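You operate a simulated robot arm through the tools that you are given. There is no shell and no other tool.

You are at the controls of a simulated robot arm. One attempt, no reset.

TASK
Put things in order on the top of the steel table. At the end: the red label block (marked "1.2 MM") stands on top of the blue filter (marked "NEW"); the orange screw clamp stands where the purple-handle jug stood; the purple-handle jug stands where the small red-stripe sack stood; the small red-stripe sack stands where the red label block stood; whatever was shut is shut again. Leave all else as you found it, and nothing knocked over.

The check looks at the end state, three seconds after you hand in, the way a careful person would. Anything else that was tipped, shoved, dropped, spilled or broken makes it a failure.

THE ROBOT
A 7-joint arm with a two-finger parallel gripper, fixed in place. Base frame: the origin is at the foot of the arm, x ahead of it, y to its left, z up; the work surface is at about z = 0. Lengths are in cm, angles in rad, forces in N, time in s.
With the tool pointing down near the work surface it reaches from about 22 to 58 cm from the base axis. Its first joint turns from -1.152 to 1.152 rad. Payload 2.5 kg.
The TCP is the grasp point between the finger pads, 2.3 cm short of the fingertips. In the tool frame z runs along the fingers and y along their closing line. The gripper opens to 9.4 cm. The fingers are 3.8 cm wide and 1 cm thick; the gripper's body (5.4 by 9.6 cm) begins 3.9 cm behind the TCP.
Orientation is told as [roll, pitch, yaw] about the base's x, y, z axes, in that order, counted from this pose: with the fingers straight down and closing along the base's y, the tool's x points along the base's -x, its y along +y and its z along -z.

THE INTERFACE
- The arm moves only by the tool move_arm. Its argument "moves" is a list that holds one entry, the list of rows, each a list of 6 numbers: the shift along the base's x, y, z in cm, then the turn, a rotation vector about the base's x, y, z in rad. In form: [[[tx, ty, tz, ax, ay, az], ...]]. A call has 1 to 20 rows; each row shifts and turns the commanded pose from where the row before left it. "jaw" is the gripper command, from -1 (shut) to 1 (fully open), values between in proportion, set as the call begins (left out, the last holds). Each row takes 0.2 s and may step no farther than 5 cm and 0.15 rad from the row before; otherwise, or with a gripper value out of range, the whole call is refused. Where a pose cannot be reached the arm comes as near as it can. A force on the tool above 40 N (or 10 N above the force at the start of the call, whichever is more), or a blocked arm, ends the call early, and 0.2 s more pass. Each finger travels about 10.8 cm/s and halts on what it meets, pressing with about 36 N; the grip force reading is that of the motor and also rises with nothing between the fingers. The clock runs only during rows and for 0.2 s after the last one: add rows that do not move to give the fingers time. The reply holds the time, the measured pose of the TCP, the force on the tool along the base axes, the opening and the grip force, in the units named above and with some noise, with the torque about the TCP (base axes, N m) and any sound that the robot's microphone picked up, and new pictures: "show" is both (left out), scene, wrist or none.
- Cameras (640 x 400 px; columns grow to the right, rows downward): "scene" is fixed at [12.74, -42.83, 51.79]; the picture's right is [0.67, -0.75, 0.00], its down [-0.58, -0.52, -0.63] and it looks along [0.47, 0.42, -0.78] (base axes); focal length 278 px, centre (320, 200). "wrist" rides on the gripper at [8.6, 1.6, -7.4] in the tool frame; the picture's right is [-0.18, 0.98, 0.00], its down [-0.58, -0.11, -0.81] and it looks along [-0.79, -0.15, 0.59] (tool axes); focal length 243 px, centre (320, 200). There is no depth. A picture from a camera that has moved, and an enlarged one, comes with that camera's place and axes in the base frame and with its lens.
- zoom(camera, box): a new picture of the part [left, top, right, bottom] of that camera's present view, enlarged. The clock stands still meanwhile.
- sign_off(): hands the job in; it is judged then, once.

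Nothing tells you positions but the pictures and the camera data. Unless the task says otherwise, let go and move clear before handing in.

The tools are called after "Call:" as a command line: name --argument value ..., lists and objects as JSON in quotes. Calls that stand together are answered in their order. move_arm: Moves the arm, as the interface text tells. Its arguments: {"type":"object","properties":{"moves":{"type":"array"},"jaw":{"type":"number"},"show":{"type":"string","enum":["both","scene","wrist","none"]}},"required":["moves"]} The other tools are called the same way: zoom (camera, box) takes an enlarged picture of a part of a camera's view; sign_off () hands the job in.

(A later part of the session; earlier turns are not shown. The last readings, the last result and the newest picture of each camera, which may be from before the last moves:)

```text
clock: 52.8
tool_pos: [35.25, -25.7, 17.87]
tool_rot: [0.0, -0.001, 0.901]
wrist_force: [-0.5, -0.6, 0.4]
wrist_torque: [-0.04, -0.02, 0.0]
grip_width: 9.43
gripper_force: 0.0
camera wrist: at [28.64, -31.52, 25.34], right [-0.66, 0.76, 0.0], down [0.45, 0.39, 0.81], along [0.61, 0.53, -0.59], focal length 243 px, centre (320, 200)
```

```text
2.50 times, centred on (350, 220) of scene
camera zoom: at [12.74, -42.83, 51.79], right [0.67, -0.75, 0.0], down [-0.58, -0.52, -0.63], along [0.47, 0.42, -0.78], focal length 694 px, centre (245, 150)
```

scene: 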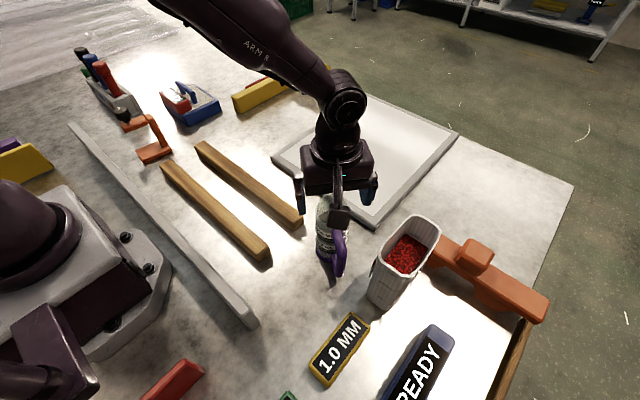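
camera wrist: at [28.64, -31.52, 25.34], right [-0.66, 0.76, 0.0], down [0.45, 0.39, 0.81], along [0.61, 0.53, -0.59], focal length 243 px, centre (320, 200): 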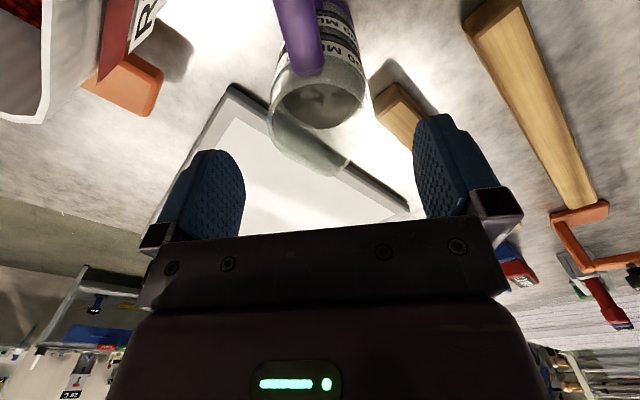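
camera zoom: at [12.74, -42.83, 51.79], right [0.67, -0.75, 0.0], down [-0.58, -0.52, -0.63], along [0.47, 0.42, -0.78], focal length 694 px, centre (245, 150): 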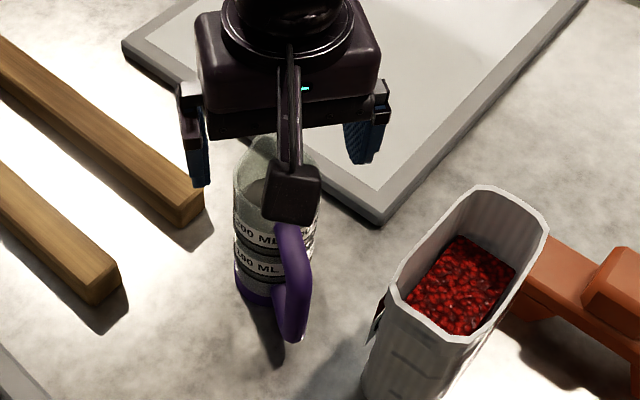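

The jug is centred within 0.2 cm. I'll descend to grip height with the palm just above the rim.

Call:
move_arm --moves '[[[0.1, -0.15, -2, 0, 0, 0], [0, 0, -2.5, 0, 0, 0], [0, 0, -1.7, 0, 0, 0], [0, 0, 0, 0, 0, 0]]]'

Call:
zoom --camera "scene" --box '[270, 160, 410, 290]'

Call:
zoom --camera "wrist" --box '[150, 0, 500, 240]'

```text
clock: 53.8
tool_pos: [35.52, -26.04, 11.69]
tool_rot: [0.0, 0.001, 0.903]
wrist_force: [0.0, 1.1, -0.2]
wrist_torque: [0.02, -0.01, -0.02]
grip_width: 9.38
gripper_force: 0.1
camera wrist: at [28.87, -31.72, 19.24], right [-0.66, 0.76, 0.0], down [0.45, 0.39, 0.81], along [0.61, 0.53, -0.59], focal length 243 px, centre (320, 200)
```

scene: 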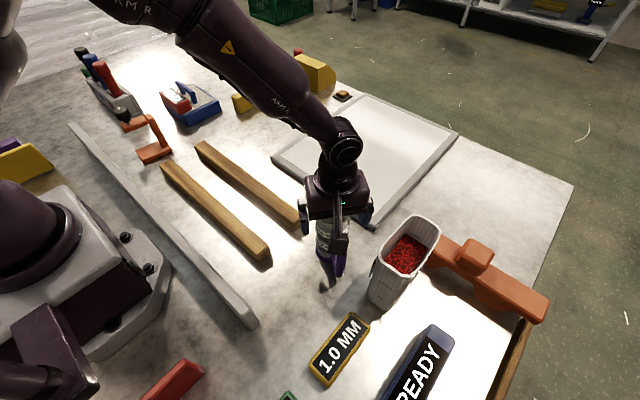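
wrist: 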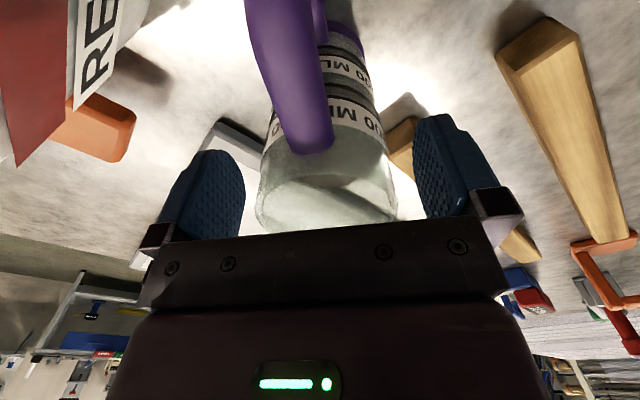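

```text
3.08 times, centred on (340, 225) of scene
camera zoom: at [12.74, -42.83, 51.79], right [0.67, -0.75, 0.0], down [-0.58, -0.52, -0.63], along [0.47, 0.42, -0.78], focal length 855 px, centre (258, 123)
```

zoom: 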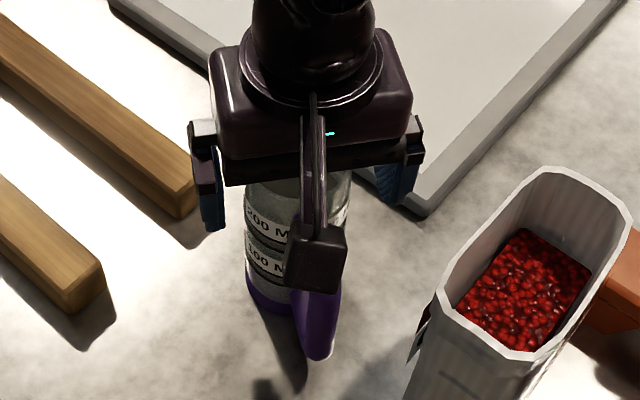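

```text
1.67 times, centred on (325, 120) of wrist
camera zoom: at [28.87, -31.72, 19.24], right [-0.66, 0.76, 0.0], down [0.45, 0.39, 0.81], along [0.61, 0.53, -0.59], focal length 404 px, centre (312, 333)
```

zoom: 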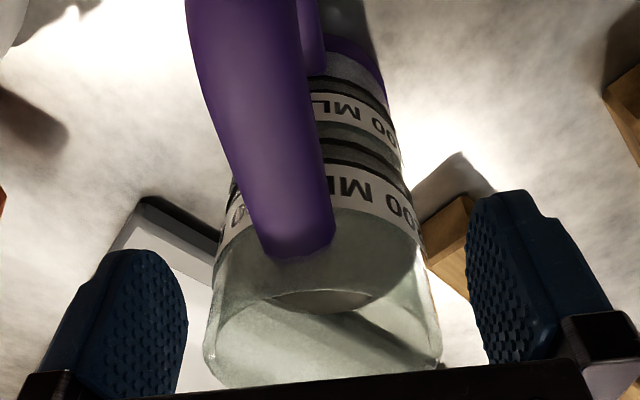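

Call:
move_arm --moves '[[[0, 0.05, -0.5, 0, 0, 0], [0, 0, 0, 0, 0, 0]]]' --show "none"

Call:
move_arm --moves '[[[0, 0, 0, 0, 0, 0], [0, 0, 0, 0, 0, 0], [0, 0, 0, 0, 0, 0]]]' --jaw -1

Call:
zoom --camera "scene" --box '[270, 160, 410, 290]'

```text
clock: 54.4
tool_pos: [35.38, -25.95, 11.3]
tool_rot: [0.0, -0.001, 0.9]
wrist_force: [-0.9, 0.6, 0.8]
wrist_torque: [-0.03, -0.01, -0.01]
grip_width: 9.4
gripper_force: 0.0
```

```text
clock: 55.2
tool_pos: [35.42, -25.88, 11.28]
tool_rot: [0.002, 0.0, 0.9]
wrist_force: [0.1, 1.2, -0.6]
wrist_torque: [0.03, 0.02, 0.01]
grip_width: 6.33
gripper_force: 35.6
camera wrist: at [28.84, -31.61, 18.78], right [-0.66, 0.76, 0.0], down [0.45, 0.39, 0.81], along [0.61, 0.53, -0.59], focal length 243 px, centre (320, 200)
```

scene: 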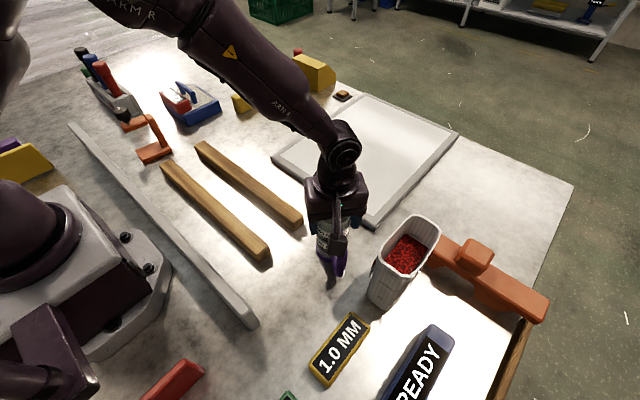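
wrist: 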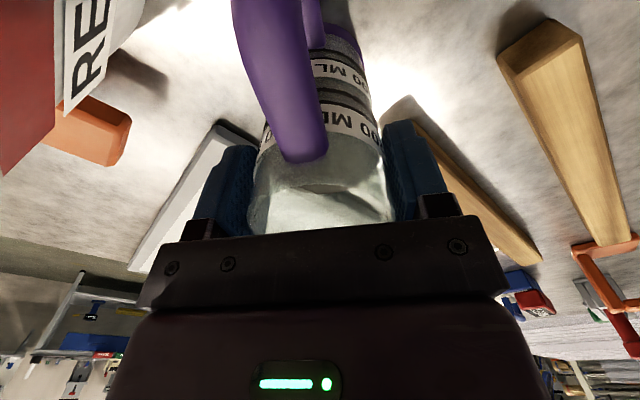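

```text
3.08 times, centred on (340, 225) of scene
camera zoom: at [12.74, -42.83, 51.79], right [0.67, -0.75, 0.0], down [-0.58, -0.52, -0.63], along [0.47, 0.42, -0.78], focal length 855 px, centre (258, 123)
```

zoom: 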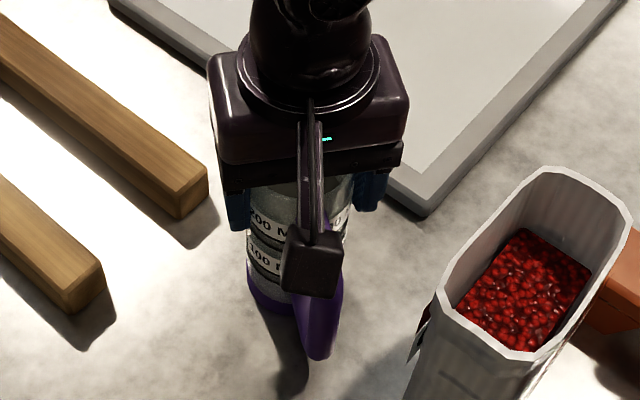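

The jug is gripped at 6.3 cm. I'll lift it slowly and check that it stays upright.

Call:
move_arm --moves '[[[0, 0, 0.3, 0, 0, 0], [0, 0, 0.6, 0, 0, 0], [0, 0, 0.9, 0, 0, 0], [0, 0, 1.2, 0, 0, 0], [0, 0, 1.4, 0, 0, 0], [0, 0, 1.4, 0, 0, 0], [0, 0, 1.4, 0, 0, 0], [0, 0, 1.0, 0, 0, 0], [0, 0, 0.5, 0, 0, 0], [0, 0, 0, 0, 0, 0]]]'

Call:
zoom --camera "scene" --box '[270, 140, 410, 290]'

```text
clock: 57.4
tool_pos: [35.32, -25.79, 20.15]
tool_rot: [0.001, 0.0, 0.901]
wrist_force: [0.1, -0.7, -1.1]
wrist_torque: [0.0, 0.02, 0.0]
grip_width: 6.33
gripper_force: 35.5
camera wrist: at [28.76, -31.6, 27.57], right [-0.66, 0.76, 0.0], down [0.45, 0.39, 0.81], along [0.61, 0.53, -0.59], focal length 243 px, centre (320, 200)
```

scene: 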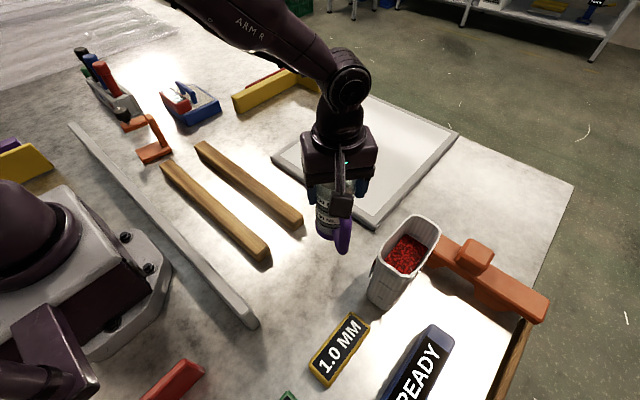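
wrist: 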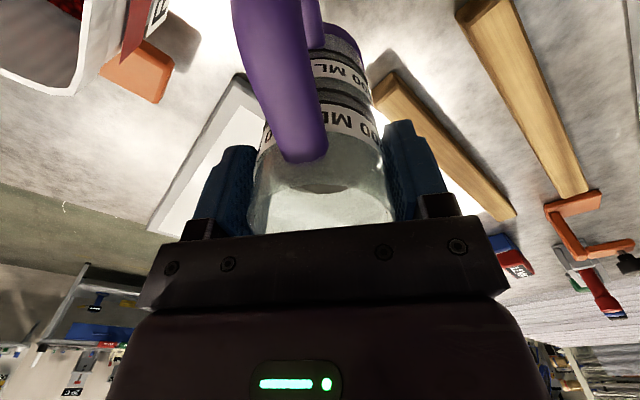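

```text
2.67 times, centred on (340, 215) of scene
camera zoom: at [12.74, -42.83, 51.79], right [0.67, -0.75, 0.0], down [-0.58, -0.52, -0.63], along [0.47, 0.42, -0.78], focal length 741 px, centre (267, 160)
```

zoom: 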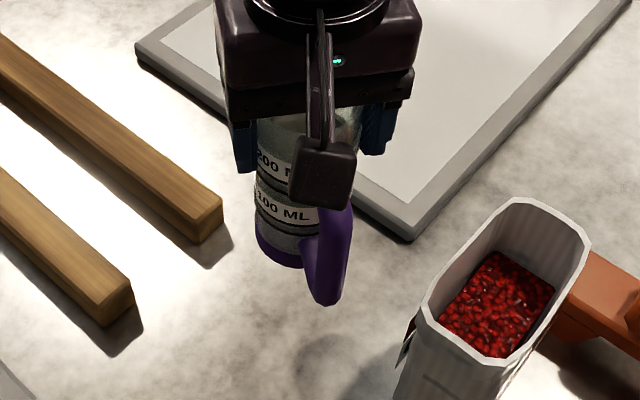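

The jug is lifted and upright. I'll carry it smoothly to the sack's old place with the same orientation.

Call:
move_arm --moves '[[[0.276, 0.646, 0, 0, 0, 0], [0.553, 1.293, 0, 0, 0, 0], [0.884, 2.068, 0, 0, 0, 0], [1.105, 2.585, 0, 0, 0, 0], [1.105, 2.585, 0, 0, 0, 0], [1.105, 2.585, 0, 0, 0, 0], [1.105, 2.585, 0, 0, 0, 0], [1.105, 2.585, 0, 0, 0, 0], [1.105, 2.585, 0, 0, 0, 0], [1.105, 2.585, 0, 0, 0, 0], [1.105, 2.585, 0, 0, 0, 0], [1.105, 2.585, 0, 0, 0, 0], [1.105, 2.585, 0, 0, 0, 0], [1.105, 2.585, 0, 0, 0, 0], [1.105, 2.585, 0, 0, 0, 0], [1.105, 2.585, 0, 0, 0, 0], [1.105, 2.585, 0, 0, 0, 0], [0.884, 2.068, 0, 0, 0, 0], [0.553, 1.293, 0, 0, 0, 0], [0.276, 0.646, 0, 0, 0, 0]]]'

Call:
zoom --camera "scene" --box '[200, 20, 340, 140]'

```text
clock: 61.6
tool_pos: [54.28, 18.37, 20.05]
tool_rot: [-0.001, -0.001, 0.901]
wrist_force: [0.3, -0.5, -1.0]
wrist_torque: [0.02, 0.01, 0.0]
grip_width: 6.34
gripper_force: 35.7
camera wrist: at [47.73, 12.67, 27.55], right [-0.66, 0.75, 0.0], down [0.45, 0.39, 0.81], along [0.61, 0.53, -0.59], focal length 243 px, centre (320, 200)
```

scene: 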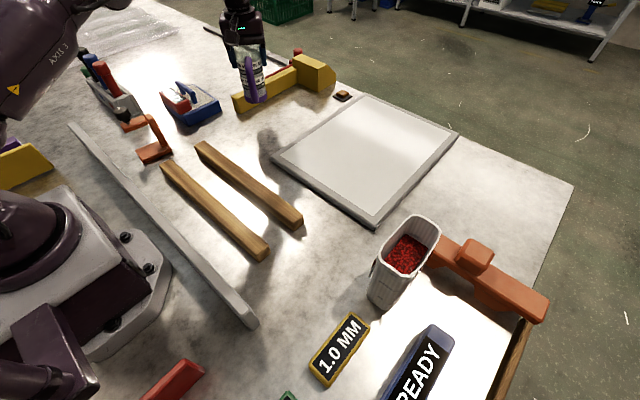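
wrist: 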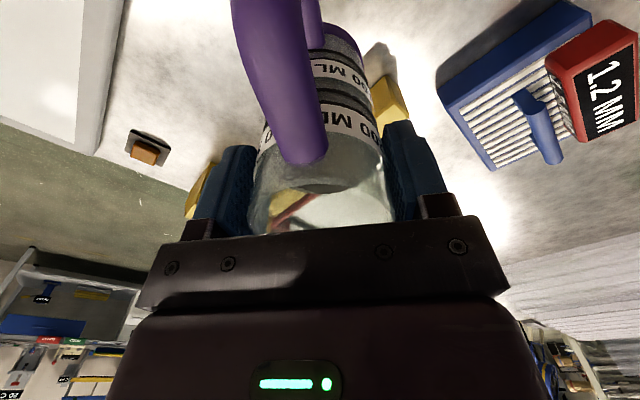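

```text
3.33 times, centred on (270, 80) of scene
camera zoom: at [12.74, -42.83, 51.79], right [0.67, -0.75, 0.0], down [-0.58, -0.52, -0.63], along [0.47, 0.42, -0.78], focal length 926 px, centre (487, 600)
```

zoom: 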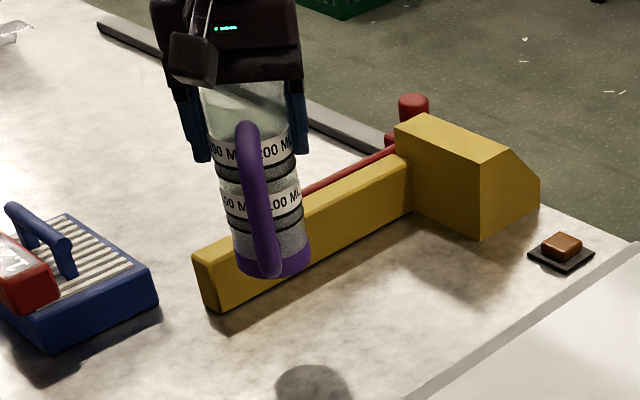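

The jug hovers over the sack's old spot and the yellow bar is clear, with its near side at y≈28. I'll lower it slowly.

Call:
move_arm --moves '[[[0, 0, -0.5, 0, 0, 0], [0, 0, -1.2, 0, 0, 0], [0, 0, -1.6, 0, 0, 0], [0, 0, -1.6, 0, 0, 0], [0, 0, -1.5, 0, 0, 0], [0, 0, -1.0, 0, 0, 0], [0, 0, -0.6, 0, 0, 0], [0, 0, -0.4, 0, 0, 0], [0, 0, 0, 0, 0, 0]]]' --show "scene"

Call:
zoom --camera "scene" --box '[200, 20, 340, 140]'

```text
clock: 63.6
tool_pos: [54.44, 18.58, 11.49]
tool_rot: [-0.001, 0.001, 0.9]
wrist_force: [0.0, 0.2, -0.4]
wrist_torque: [-0.01, 0.03, -0.04]
grip_width: 6.3
gripper_force: 36.2
```

scene: 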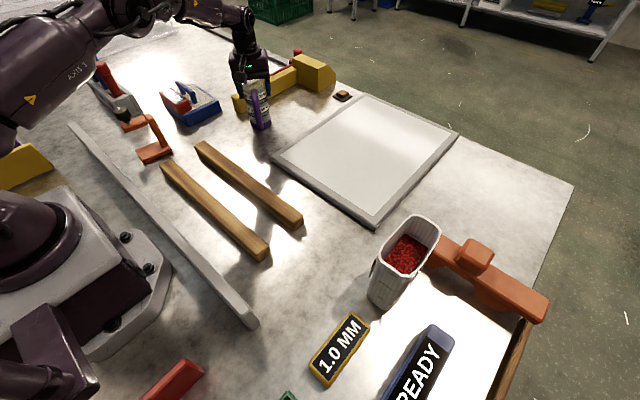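

```text
3.33 times, centred on (270, 80) of scene
camera zoom: at [12.74, -42.83, 51.79], right [0.67, -0.75, 0.0], down [-0.58, -0.52, -0.63], along [0.47, 0.42, -0.78], focal length 926 px, centre (487, 600)
```

zoom: 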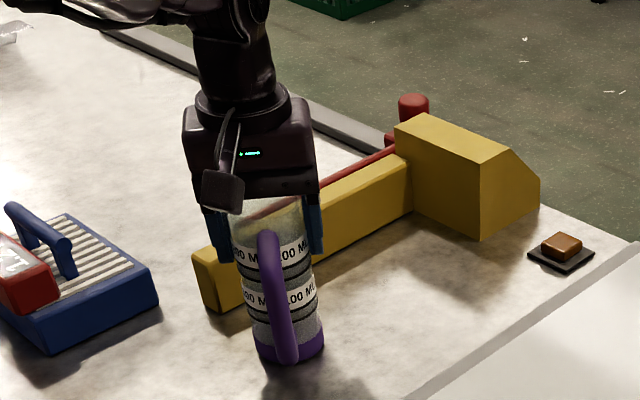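

The jug's base centre matches the sack's old base centre. I'll lower the last millimetres until contact.

Call:
move_arm --moves '[[[-0.1, -0.1, -0.1, 0, 0, 0], [0, 0, -0.1, 0, 0, 0], [0, 0, 0, 0, 0, 0]]]' --show "none"

```text
clock: 64.4
tool_pos: [54.28, 18.48, 11.45]
tool_rot: [0.002, 0.001, 0.9]
wrist_force: [-0.6, 0.0, -0.3]
wrist_torque: [0.0, 0.0, 0.02]
grip_width: 6.28
gripper_force: 36.0
```

Call:
move_arm --moves '[[[0, 0, -0.1, 0, 0, 0], [0, 0, 0, 0, 0, 0]]]' --show "none"

```text
clock: 65.0
tool_pos: [54.09, 18.37, 11.36]
tool_rot: [-0.001, 0.001, 0.9]
wrist_force: [-0.2, 0.2, -1.4]
wrist_torque: [0.03, -0.01, 0.01]
grip_width: 6.3
gripper_force: 36.2
```

Call:
move_arm --moves '[[[0, 0, -0.06, 0, 0, 0], [0, 0, 0, 0, 0, 0]]]' --show "none"

```text
clock: 65.6
tool_pos: [54.26, 18.49, 11.36]
tool_rot: [-0.001, 0.0, 0.902]
wrist_force: [0.6, 0.4, 2.6]
wrist_torque: [-0.05, 0.11, 0.0]
grip_width: 6.31
gripper_force: 35.9
```

The jug is in light contact with the table. I'll open the jaws and check before rising.

Call:
move_arm --moves '[[[0, 0, 0, 0, 0, 0], [0, 0, 0, 0, 0, 0], [0, 0, 0, 0, 0, 0]]]' --jaw 0.75

Call:
zoom --camera "scene" --box '[200, 20, 340, 140]'

```text
clock: 66.4
tool_pos: [54.39, 18.42, 11.27]
tool_rot: [-0.001, -0.001, 0.901]
wrist_force: [0.3, 0.1, 0.9]
wrist_torque: [0.0, -0.01, 0.0]
grip_width: 8.22
gripper_force: 0.1
camera wrist: at [47.6, 12.61, 18.75], right [-0.66, 0.76, 0.0], down [0.45, 0.39, 0.81], along [0.61, 0.53, -0.59], focal length 243 px, centre (320, 200)
```

scene: 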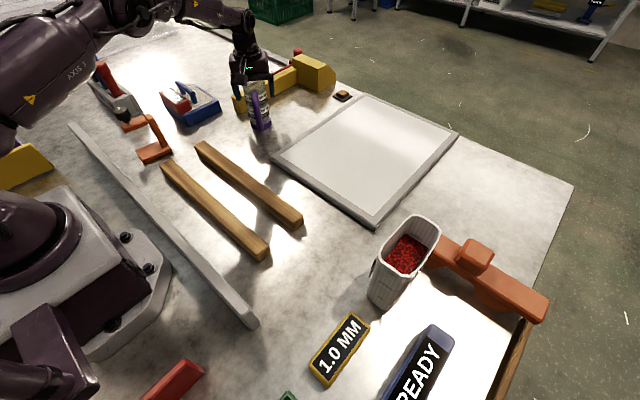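
wrist: 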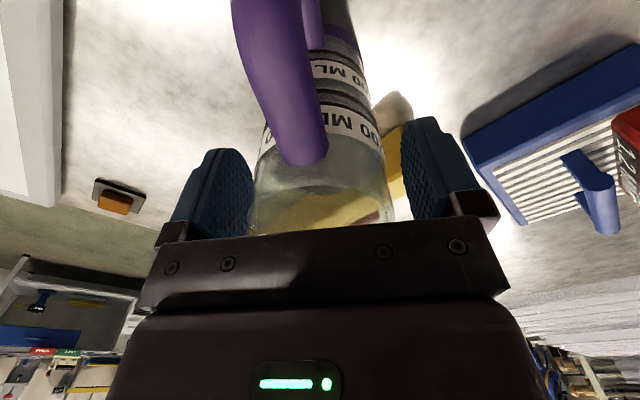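

```text
3.33 times, centred on (270, 80) of scene
camera zoom: at [12.74, -42.83, 51.79], right [0.67, -0.75, 0.0], down [-0.58, -0.52, -0.63], along [0.47, 0.42, -0.78], focal length 926 px, centre (487, 600)
```

zoom: 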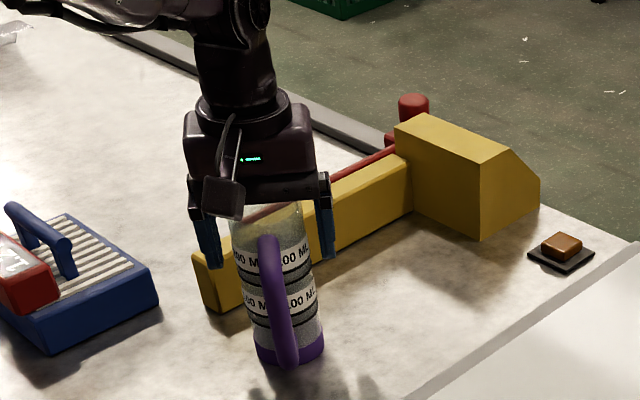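

The jug stands free. I'll rise and go over to the clamp, which I take to be at about (26, 30) with its upright on the +x side.

Call:
move_arm --moves '[[[0, 0, 0.5, 0, 0, 0], [0, 0, 1.5, 0, 0, 0], [0, 0, 3, 0, 0, 0], [0, 0, 4.5, 0, 0, 0], [0, 0, 4.5, 0, 0, 0], [-3, 1.3, 0.5, 0, 0, -0.1], [-3.4, 1.5, 0, 0, 0, -0.12], [-3.4, 1.5, 0, 0, 0, -0.12], [-3.4, 1.5, 0, 0, 0, -0.12], [-3.4, 1.5, 0, 0, 0, -0.12], [-3.4, 1.5, 0, 0, 0, -0.12], [-3.4, 1.5, 0, 0, 0, -0.1], [-3.4, 1.3, 0, 0, 0, -0.1], [0, 0, 0, 0, 0, 0]]]' --jaw 1

Call:
zoom --camera "wrist" --box '[200, 0, 440, 200]'

Call:
zoom --camera "scene" --box '[90, 80, 210, 180]'

Call:
zoom --camera "scene" --box '[200, 20, 340, 140]'

```text
clock: 69.4
tool_pos: [27.57, 29.91, 25.65]
tool_rot: [0.0, 0.0, -0.003]
wrist_force: [0.8, 1.0, 0.2]
wrist_torque: [-0.01, 0.03, -0.01]
grip_width: 9.39
gripper_force: 0.0
camera wrist: at [18.89, 31.49, 33.21], right [0.19, 0.98, 0.0], down [0.58, -0.11, 0.81], along [0.79, -0.15, -0.59], focal length 243 px, centre (320, 200)
```

scene: 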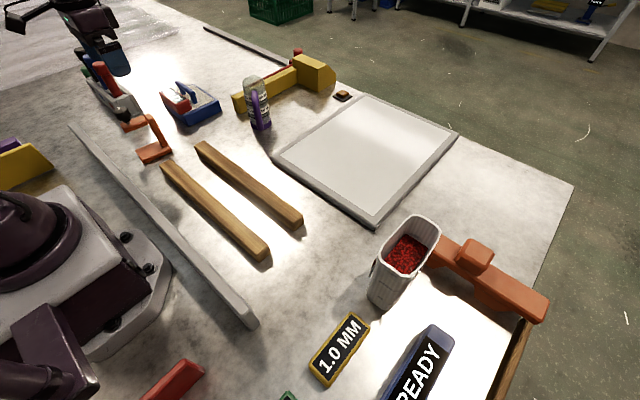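
wrist: 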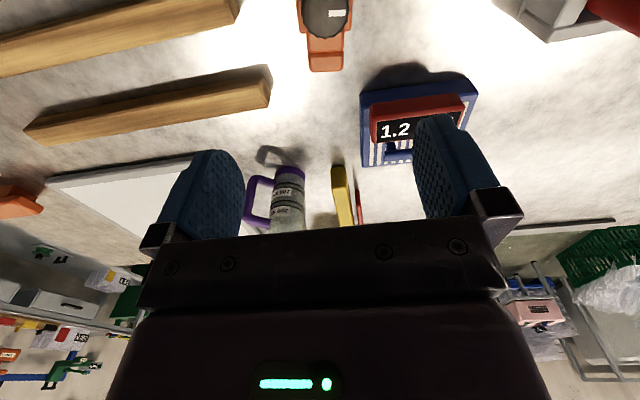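

```text
2.00 times, centred on (320, 100) of wrist
camera zoom: at [18.89, 31.49, 33.21], right [0.19, 0.98, 0.0], down [0.58, -0.11, 0.81], along [0.79, -0.15, -0.59], focal length 485 px, centre (320, 400)
```

zoom: 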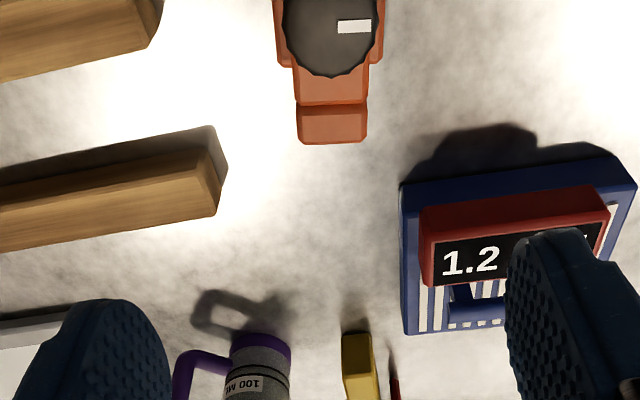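

```text
4.00 times, centred on (150, 130) of scene
camera zoom: at [12.74, -42.83, 51.79], right [0.67, -0.75, 0.0], down [-0.58, -0.52, -0.63], along [0.47, 0.42, -0.78], focal length 1111 px, centre (1000, 480)
```

zoom: 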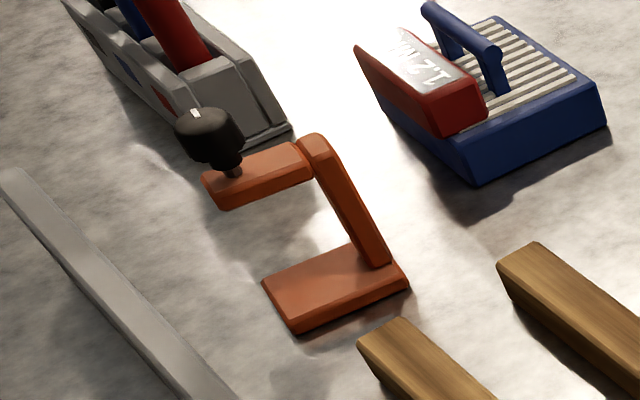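

```text
3.33 times, centred on (270, 80) of scene
camera zoom: at [12.74, -42.83, 51.79], right [0.67, -0.75, 0.0], down [-0.58, -0.52, -0.63], along [0.47, 0.42, -0.78], focal length 926 px, centre (487, 600)
```

zoom: 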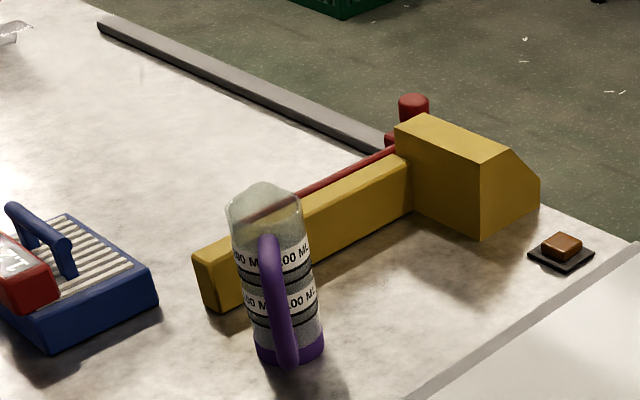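

The jug stands neatly in the sack's old place. The clamp is 3.1 cm wide, turned about -0.12 rad, with its upright at x≈28-29.5 and the knob at (24.7, 30.8), so I'll align to the upright and descend partway.

Call:
move_arm --moves '[[[1.2, 0.17, -1, 0, 0, -0.115], [0, 0, -3, 0, 0, 0], [0, 0, -3.5, 0, 0, 0], [0, 0, 0, 0, 0, 0]]]'

Call:
zoom --camera "wrist" --box '[200, 0, 440, 200]'

Call:
zoom --camera "scene" --box '[90, 80, 210, 180]'

```text
clock: 70.4
tool_pos: [28.69, 30.07, 18.23]
tool_rot: [0.0, 0.0, -0.115]
wrist_force: [1.1, -0.6, -0.7]
wrist_torque: [0.0, 0.01, -0.02]
grip_width: 9.38
gripper_force: 0.1
camera wrist: at [20.31, 32.71, 25.73], right [0.3, 0.96, 0.0], down [0.56, -0.18, 0.81], along [0.77, -0.24, -0.59], focal length 243 px, centre (320, 200)
```

scene: 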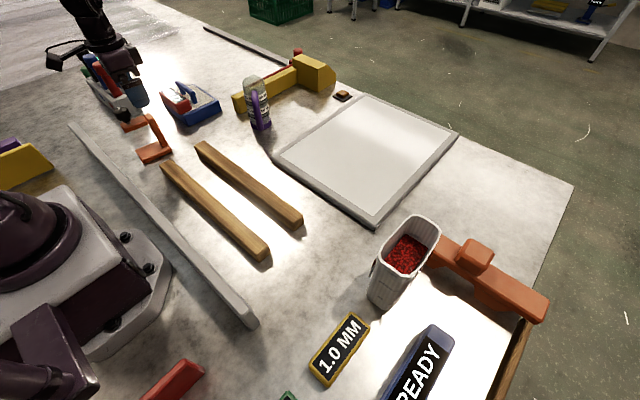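
wrist: 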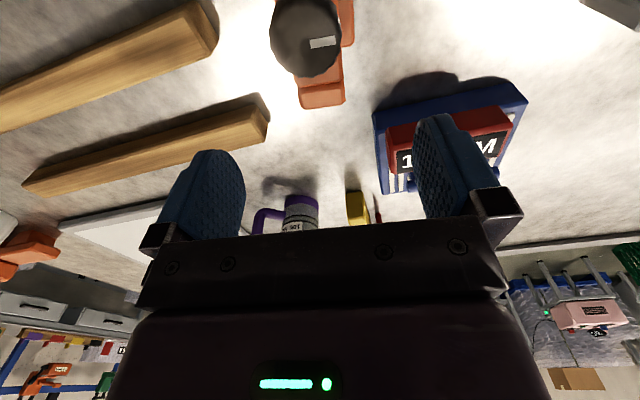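

```text
2.00 times, centred on (320, 100) of wrist
camera zoom: at [20.31, 32.71, 25.73], right [0.3, 0.96, 0.0], down [0.56, -0.18, 0.81], along [0.77, -0.24, -0.59], focal length 485 px, centre (320, 400)
```

zoom: 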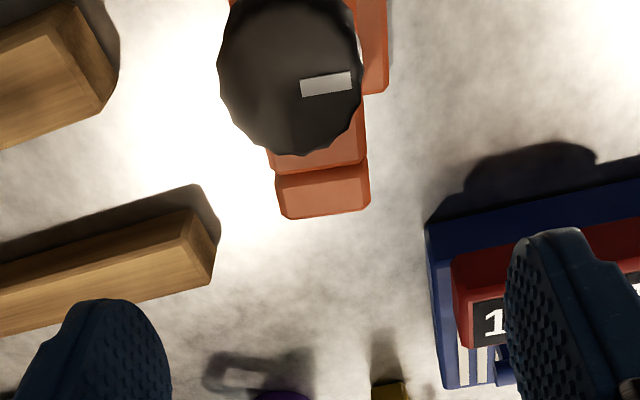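

```text
4.00 times, centred on (150, 130) of scene
camera zoom: at [12.74, -42.83, 51.79], right [0.67, -0.75, 0.0], down [-0.58, -0.52, -0.63], along [0.47, 0.42, -0.78], focal length 1111 px, centre (1000, 480)
```

zoom: 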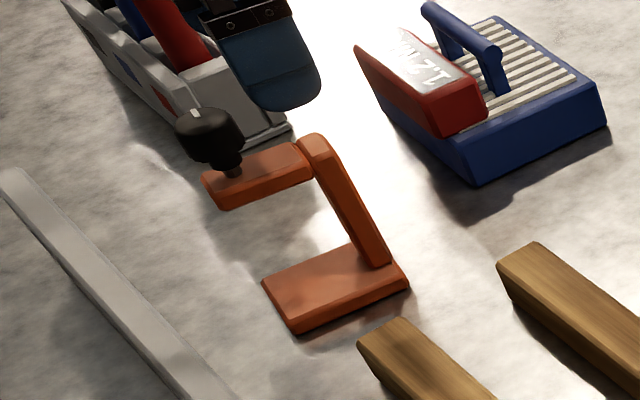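

The gripper lines up with the clamp's upright and clears the knob. I'll descend to grip the top of the upright.

Call:
move_arm --moves '[[[0.05, 0.03, -2, 0, 0, -0.025], [0, 0, -2.5, 0, 0, 0], [0, 0, -2, 0, 0, 0], [0, 0, -0.6, 0, 0, 0], [0, 0, 0, 0, 0, 0]]]'

Call:
zoom --camera "wrist" --box '[150, 0, 500, 240]'

Call:
zoom --camera "scene" --box '[90, 70, 210, 180]'

```text
clock: 71.6
tool_pos: [28.73, 30.14, 11.19]
tool_rot: [0.0, 0.001, -0.139]
wrist_force: [0.2, 0.4, 0.5]
wrist_torque: [-0.02, 0.01, -0.01]
grip_width: 9.42
gripper_force: 0.0
camera wrist: at [20.45, 32.94, 18.62], right [0.32, 0.95, 0.0], down [0.56, -0.19, 0.81], along [0.76, -0.26, -0.59], focal length 243 px, centre (320, 200)
```

scene: 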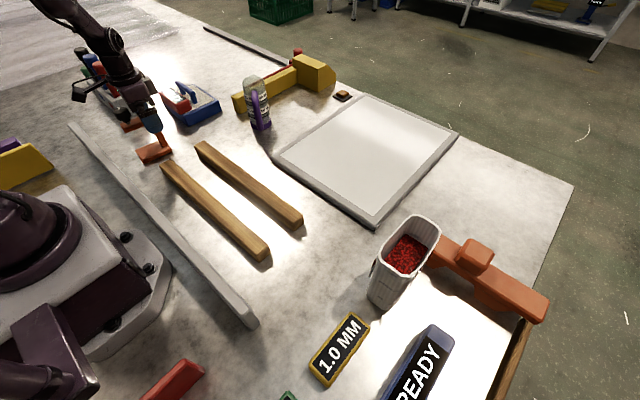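
wrist: 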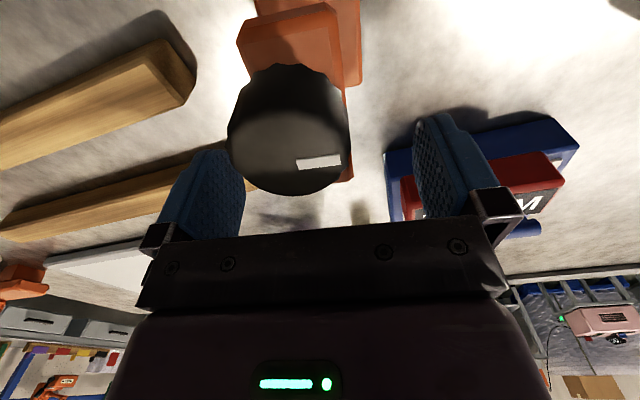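

```text
1.67 times, centred on (325, 120) of wrist
camera zoom: at [20.45, 32.94, 18.62], right [0.32, 0.95, 0.0], down [0.56, -0.19, 0.81], along [0.76, -0.26, -0.59], focal length 404 px, centre (312, 333)
```

zoom: 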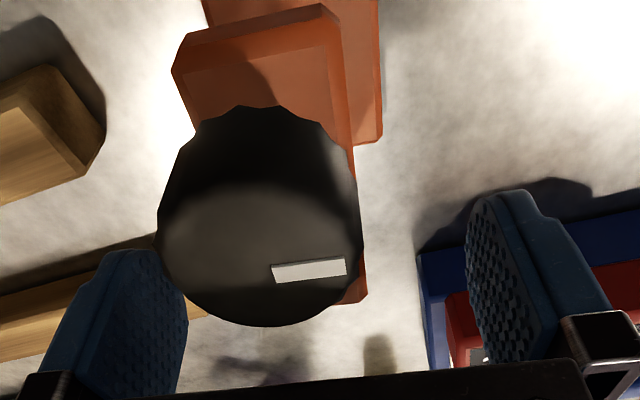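

```text
3.64 times, centred on (150, 125) of scene
camera zoom: at [12.74, -42.83, 51.79], right [0.67, -0.75, 0.0], down [-0.58, -0.52, -0.63], along [0.47, 0.42, -0.78], focal length 1010 px, centre (938, 473)
```

zoom: 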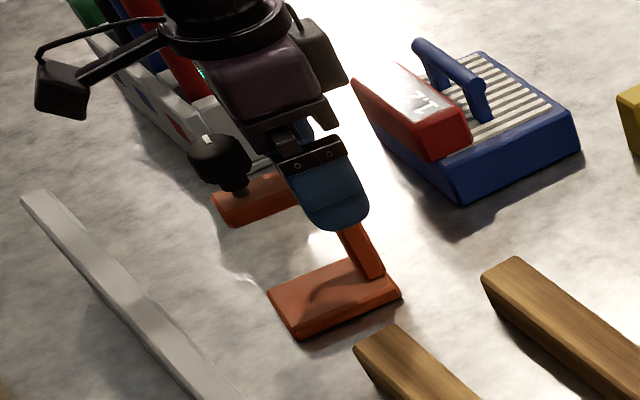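

The fingers straddle the clamp's upright, with the knob clear of the palm. I'll close and lift gently.

Call:
move_arm --moves '[[[0, 0, 0, 0, 0, 0], [0, 0, 0, 0, 0, 0], [0, 0, 0, 0, 0, 0], [0, 0, 0, 0, 0, 0]]]' --jaw -1

Call:
zoom --camera "scene" --box '[90, 70, 210, 180]'

Call:
zoom --camera "wrist" --box '[150, 0, 500, 240]'

```text
clock: 72.6
tool_pos: [28.62, 30.07, 11.09]
tool_rot: [-0.001, 0.0, -0.139]
wrist_force: [0.5, 0.9, 0.5]
wrist_torque: [-0.01, -0.03, 0.0]
grip_width: 3.16
gripper_force: 36.1
camera wrist: at [20.44, 32.93, 18.65], right [0.32, 0.95, 0.0], down [0.56, -0.19, 0.81], along [0.76, -0.26, -0.59], focal length 243 px, centre (320, 200)
```

scene: 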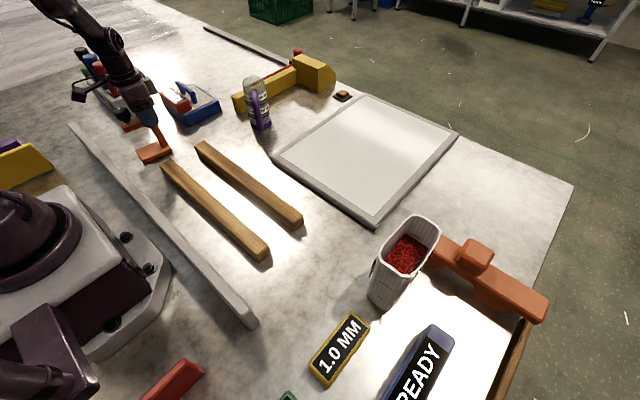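
wrist: 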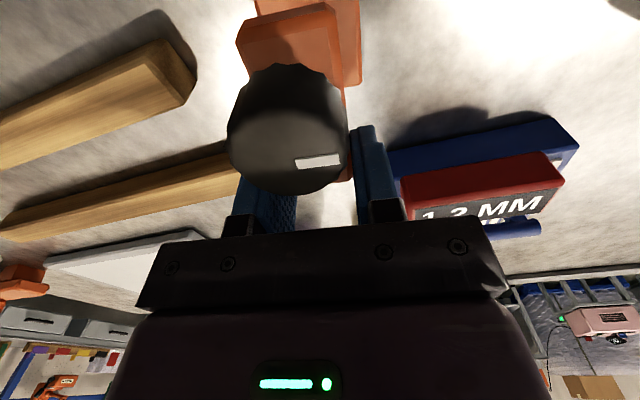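

```text
3.64 times, centred on (150, 125) of scene
camera zoom: at [12.74, -42.83, 51.79], right [0.67, -0.75, 0.0], down [-0.58, -0.52, -0.63], along [0.47, 0.42, -0.78], focal length 1010 px, centre (938, 473)
```

zoom: 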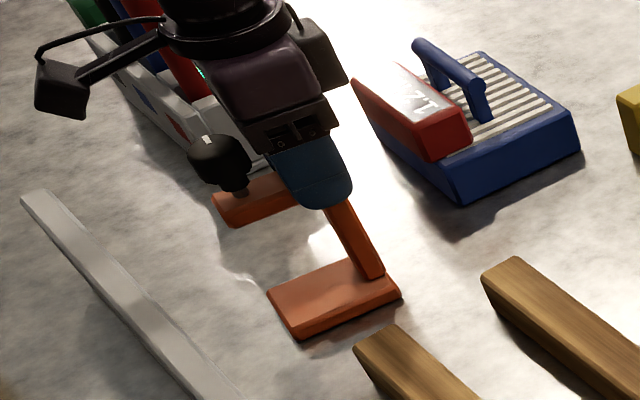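

```text
1.67 times, centred on (325, 120) of wrist
camera zoom: at [20.44, 32.93, 18.65], right [0.32, 0.95, 0.0], down [0.56, -0.19, 0.81], along [0.76, -0.26, -0.59], focal length 404 px, centre (312, 333)
```

zoom: 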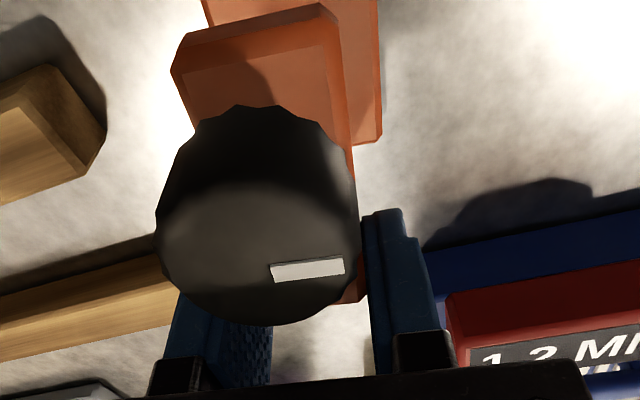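

The clamp is gripped at 3.2 cm without shifting. I'll lift it and check the tilt.

Call:
move_arm --moves '[[[0, 0, 0.3, 0, 0, 0], [0, 0, 0.7, 0, 0, 0], [0, 0, 1.2, 0, 0, 0], [0, 0, 1.5, 0, 0, 0], [0, 0, 1.3, 0, 0, 0], [0, 0, 0, 0, 0, 0]]]'

Call:
zoom --camera "scene" --box '[90, 60, 210, 180]'

```text
clock: 74.0
tool_pos: [28.64, 30.16, 16.17]
tool_rot: [0.001, 0.001, -0.141]
wrist_force: [-0.7, -0.5, -3.7]
wrist_torque: [-0.04, -0.1, 0.01]
grip_width: 3.2
gripper_force: 36.0
camera wrist: at [20.3, 32.94, 23.71], right [0.32, 0.95, 0.0], down [0.56, -0.19, 0.81], along [0.76, -0.26, -0.59], focal length 243 px, centre (320, 200)
```

scene: 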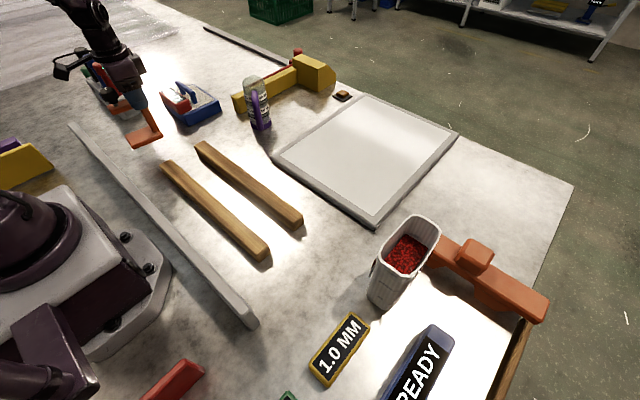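
wrist: 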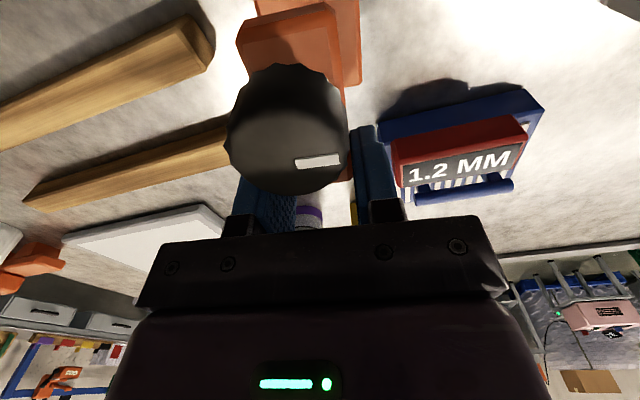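

```text
3.33 times, centred on (150, 120) of scene
camera zoom: at [12.74, -42.83, 51.79], right [0.67, -0.75, 0.0], down [-0.58, -0.52, -0.63], along [0.47, 0.42, -0.78], focal length 926 px, centre (887, 467)
```

zoom: 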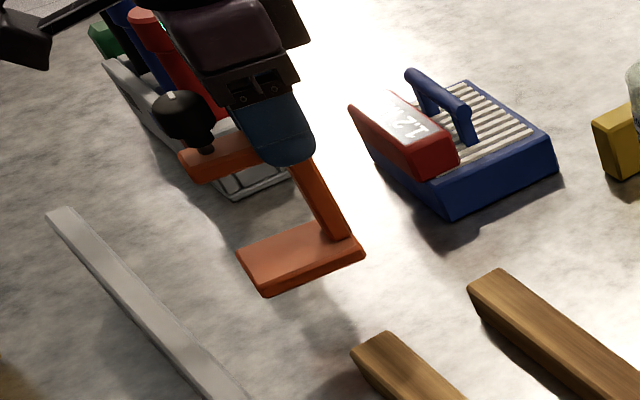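

The clamp is level in the grip. I'll raise it and carry it to the jug's old spot, keeping its orientation.

Call:
move_arm --moves '[[[0, 0, 1.5, 0, 0, 0], [0, 0, 2.5, 0, 0, 0], [0, 0, 2, 0, 0, 0], [0.19, -1.157, 0, 0, 0, 0], [0.382, -2.314, 0, 0, 0, 0], [0.572, -3.47, 0, 0, 0, 0], [0.636, -3.856, 0, 0, 0, 0], [0.636, -3.856, 0, 0, 0, 0], [0.636, -3.856, 0, 0, 0, 0], [0.636, -3.856, 0, 0, 0, 0], [0.636, -3.856, 0, 0, 0, 0], [0.636, -3.856, 0, 0, 0, 0], [0.636, -3.856, 0, 0, 0, 0], [0.636, -3.856, 0, 0, 0, 0], [0.636, -3.856, 0, 0, 0, 0], [0.636, -3.856, 0, 0, 0, 0], [0.636, -3.856, 0, 0, 0, 0], [0.572, -3.47, 0, 0, 0, 0], [0.382, -2.314, 0, 0, 0, 0], [0.19, -1.157, 0, 0, 0, 0]]]'

Call:
zoom --camera "scene" --box '[270, 140, 430, 300]'

```text
clock: 78.2
tool_pos: [38.07, -26.18, 22.29]
tool_rot: [0.001, 0.0, -0.141]
wrist_force: [0.6, -0.5, -3.4]
wrist_torque: [0.01, -0.07, 0.03]
grip_width: 3.18
gripper_force: 36.0
camera wrist: at [29.68, -23.26, 29.76], right [0.32, 0.95, 0.0], down [0.56, -0.19, 0.81], along [0.76, -0.26, -0.59], focal length 243 px, centre (320, 200)
```

scene: 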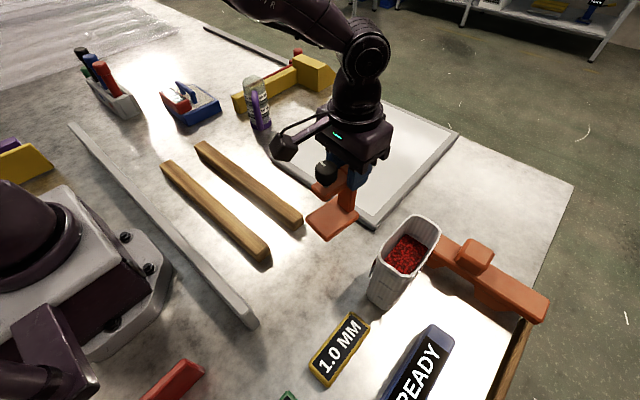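
wrist: 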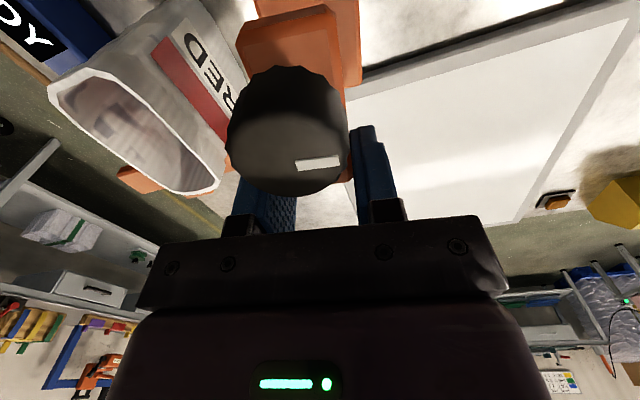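

```text
2.50 times, centred on (350, 220) of scene
camera zoom: at [12.74, -42.83, 51.79], right [0.67, -0.75, 0.0], down [-0.58, -0.52, -0.63], along [0.47, 0.42, -0.78], focal length 694 px, centre (245, 150)
```

zoom: 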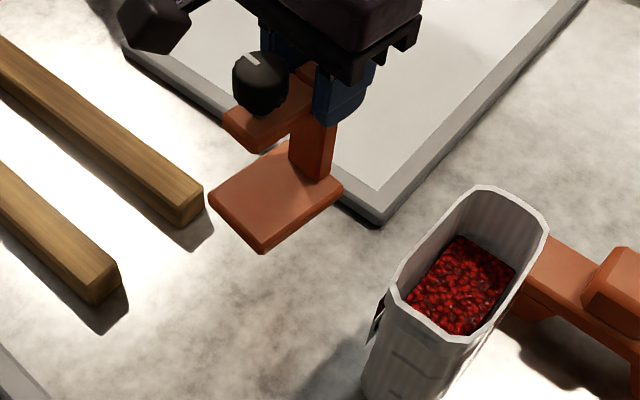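

Call:
move_arm --moves '[[[-0.05, 0, -1, 0, 0, 0], [-0.05, 0, -2, 0, 0, 0], [0, 0, -2.2, 0, 0, 0], [0, 0, -2.2, 0, 0, 0], [0, 0, -1.4, 0, 0, 0], [0, 0, -0.8, 0, 0, 0], [0, 0, 0, 0, 0, 0]]]' --show "scene"

Call:
zoom --camera "scene" --box '[270, 140, 430, 300]'

```text
clock: 79.8
tool_pos: [37.94, -26.24, 12.53]
tool_rot: [0.001, 0.0, -0.138]
wrist_force: [0.6, 0.1, -3.8]
wrist_torque: [0.0, -0.09, -0.01]
grip_width: 3.18
gripper_force: 36.1
```

scene: 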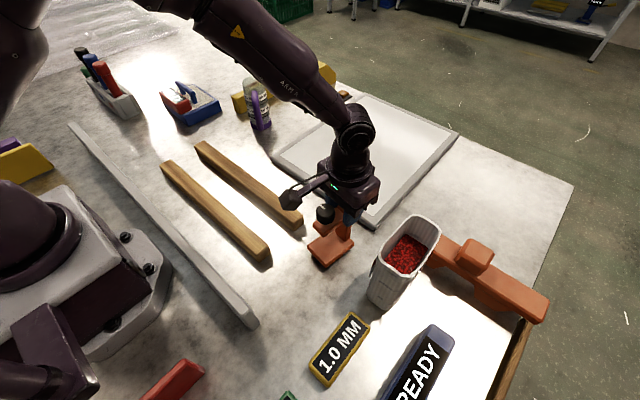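

```text
2.50 times, centred on (350, 220) of scene
camera zoom: at [12.74, -42.83, 51.79], right [0.67, -0.75, 0.0], down [-0.58, -0.52, -0.63], along [0.47, 0.42, -0.78], focal length 694 px, centre (245, 150)
```

zoom: 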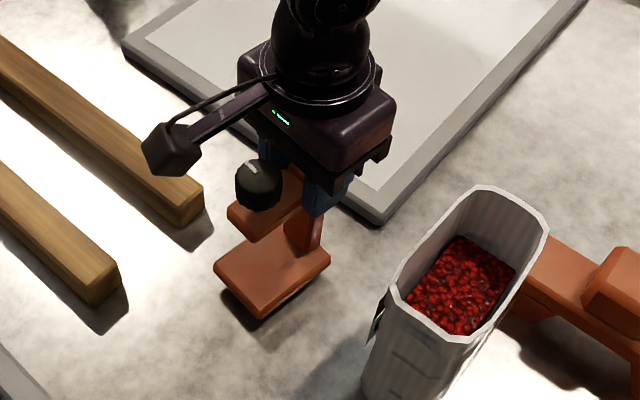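

The base plate is heading for the jug's old centre. I'll lower the last bit in small steps.

Call:
move_arm --moves '[[[0, 0, -0.6, 0, 0, 0], [0, 0, -0.4, 0, 0, 0], [0, 0, -0.2, 0, 0, 0], [0, 0, 0, 0, 0, 0]]]' --show "none"

```text
clock: 80.8
tool_pos: [38.1, -26.17, 11.42]
tool_rot: [0.0, 0.0, -0.141]
wrist_force: [-0.6, -0.5, -3.3]
wrist_torque: [0.01, -0.07, -0.02]
grip_width: 3.15
gripper_force: 36.0
```

Call:
move_arm --moves '[[[0, 0, -0.12, 0, 0, 0], [0, 0, -0.08, 0, 0, 0], [0, 0, 0, 0, 0, 0]]]' --show "none"

```text
clock: 81.6
tool_pos: [37.88, -26.17, 11.2]
tool_rot: [-0.001, 0.0, -0.139]
wrist_force: [0.1, -0.8, -4.0]
wrist_torque: [-0.02, -0.08, 0.02]
grip_width: 3.17
gripper_force: 35.8
```

Call:
move_arm --moves '[[[0, 0, -0.08, 0, 0, 0], [0, 0, 0, 0, 0, 0]]]' --show "none"

```text
clock: 82.2
tool_pos: [37.8, -26.09, 11.09]
tool_rot: [0.0, -0.001, -0.139]
wrist_force: [-2.9, 1.7, 4.4]
wrist_torque: [0.1, 0.27, 0.01]
grip_width: 3.17
gripper_force: 36.1
```

There's contact with the table. I'll open the jaws and check.

Call:
move_arm --moves '[[[0, 0, 0, 0, 0, 0], [0, 0, 0, 0, 0, 0], [0, 0, 0, 0, 0, 0]]]' --jaw 0.4

Call:
zoom --camera "scene" --box '[270, 140, 430, 300]'

```text
clock: 83.0
tool_pos: [37.96, -25.98, 11.08]
tool_rot: [-0.002, -0.001, -0.139]
wrist_force: [0.1, -0.7, 0.7]
wrist_torque: [0.0, 0.0, 0.0]
grip_width: 6.57
gripper_force: 0.1
camera wrist: at [29.61, -23.28, 18.6], right [0.32, 0.95, 0.0], down [0.56, -0.19, 0.81], along [0.76, -0.26, -0.59], focal length 243 px, centre (320, 200)
```

scene: 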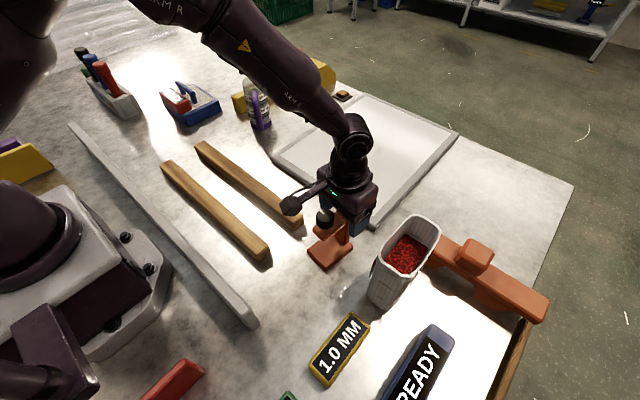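
wrist: 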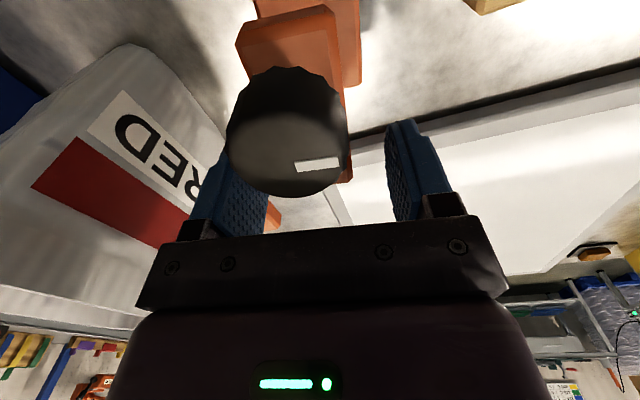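

```text
2.50 times, centred on (350, 220) of scene
camera zoom: at [12.74, -42.83, 51.79], right [0.67, -0.75, 0.0], down [-0.58, -0.52, -0.63], along [0.47, 0.42, -0.78], focal length 694 px, centre (245, 150)
```

zoom: 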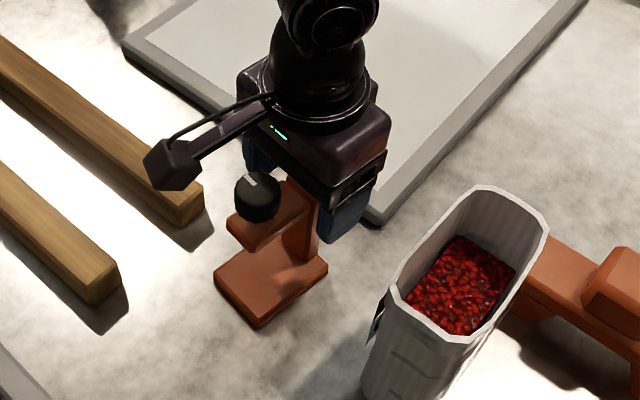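

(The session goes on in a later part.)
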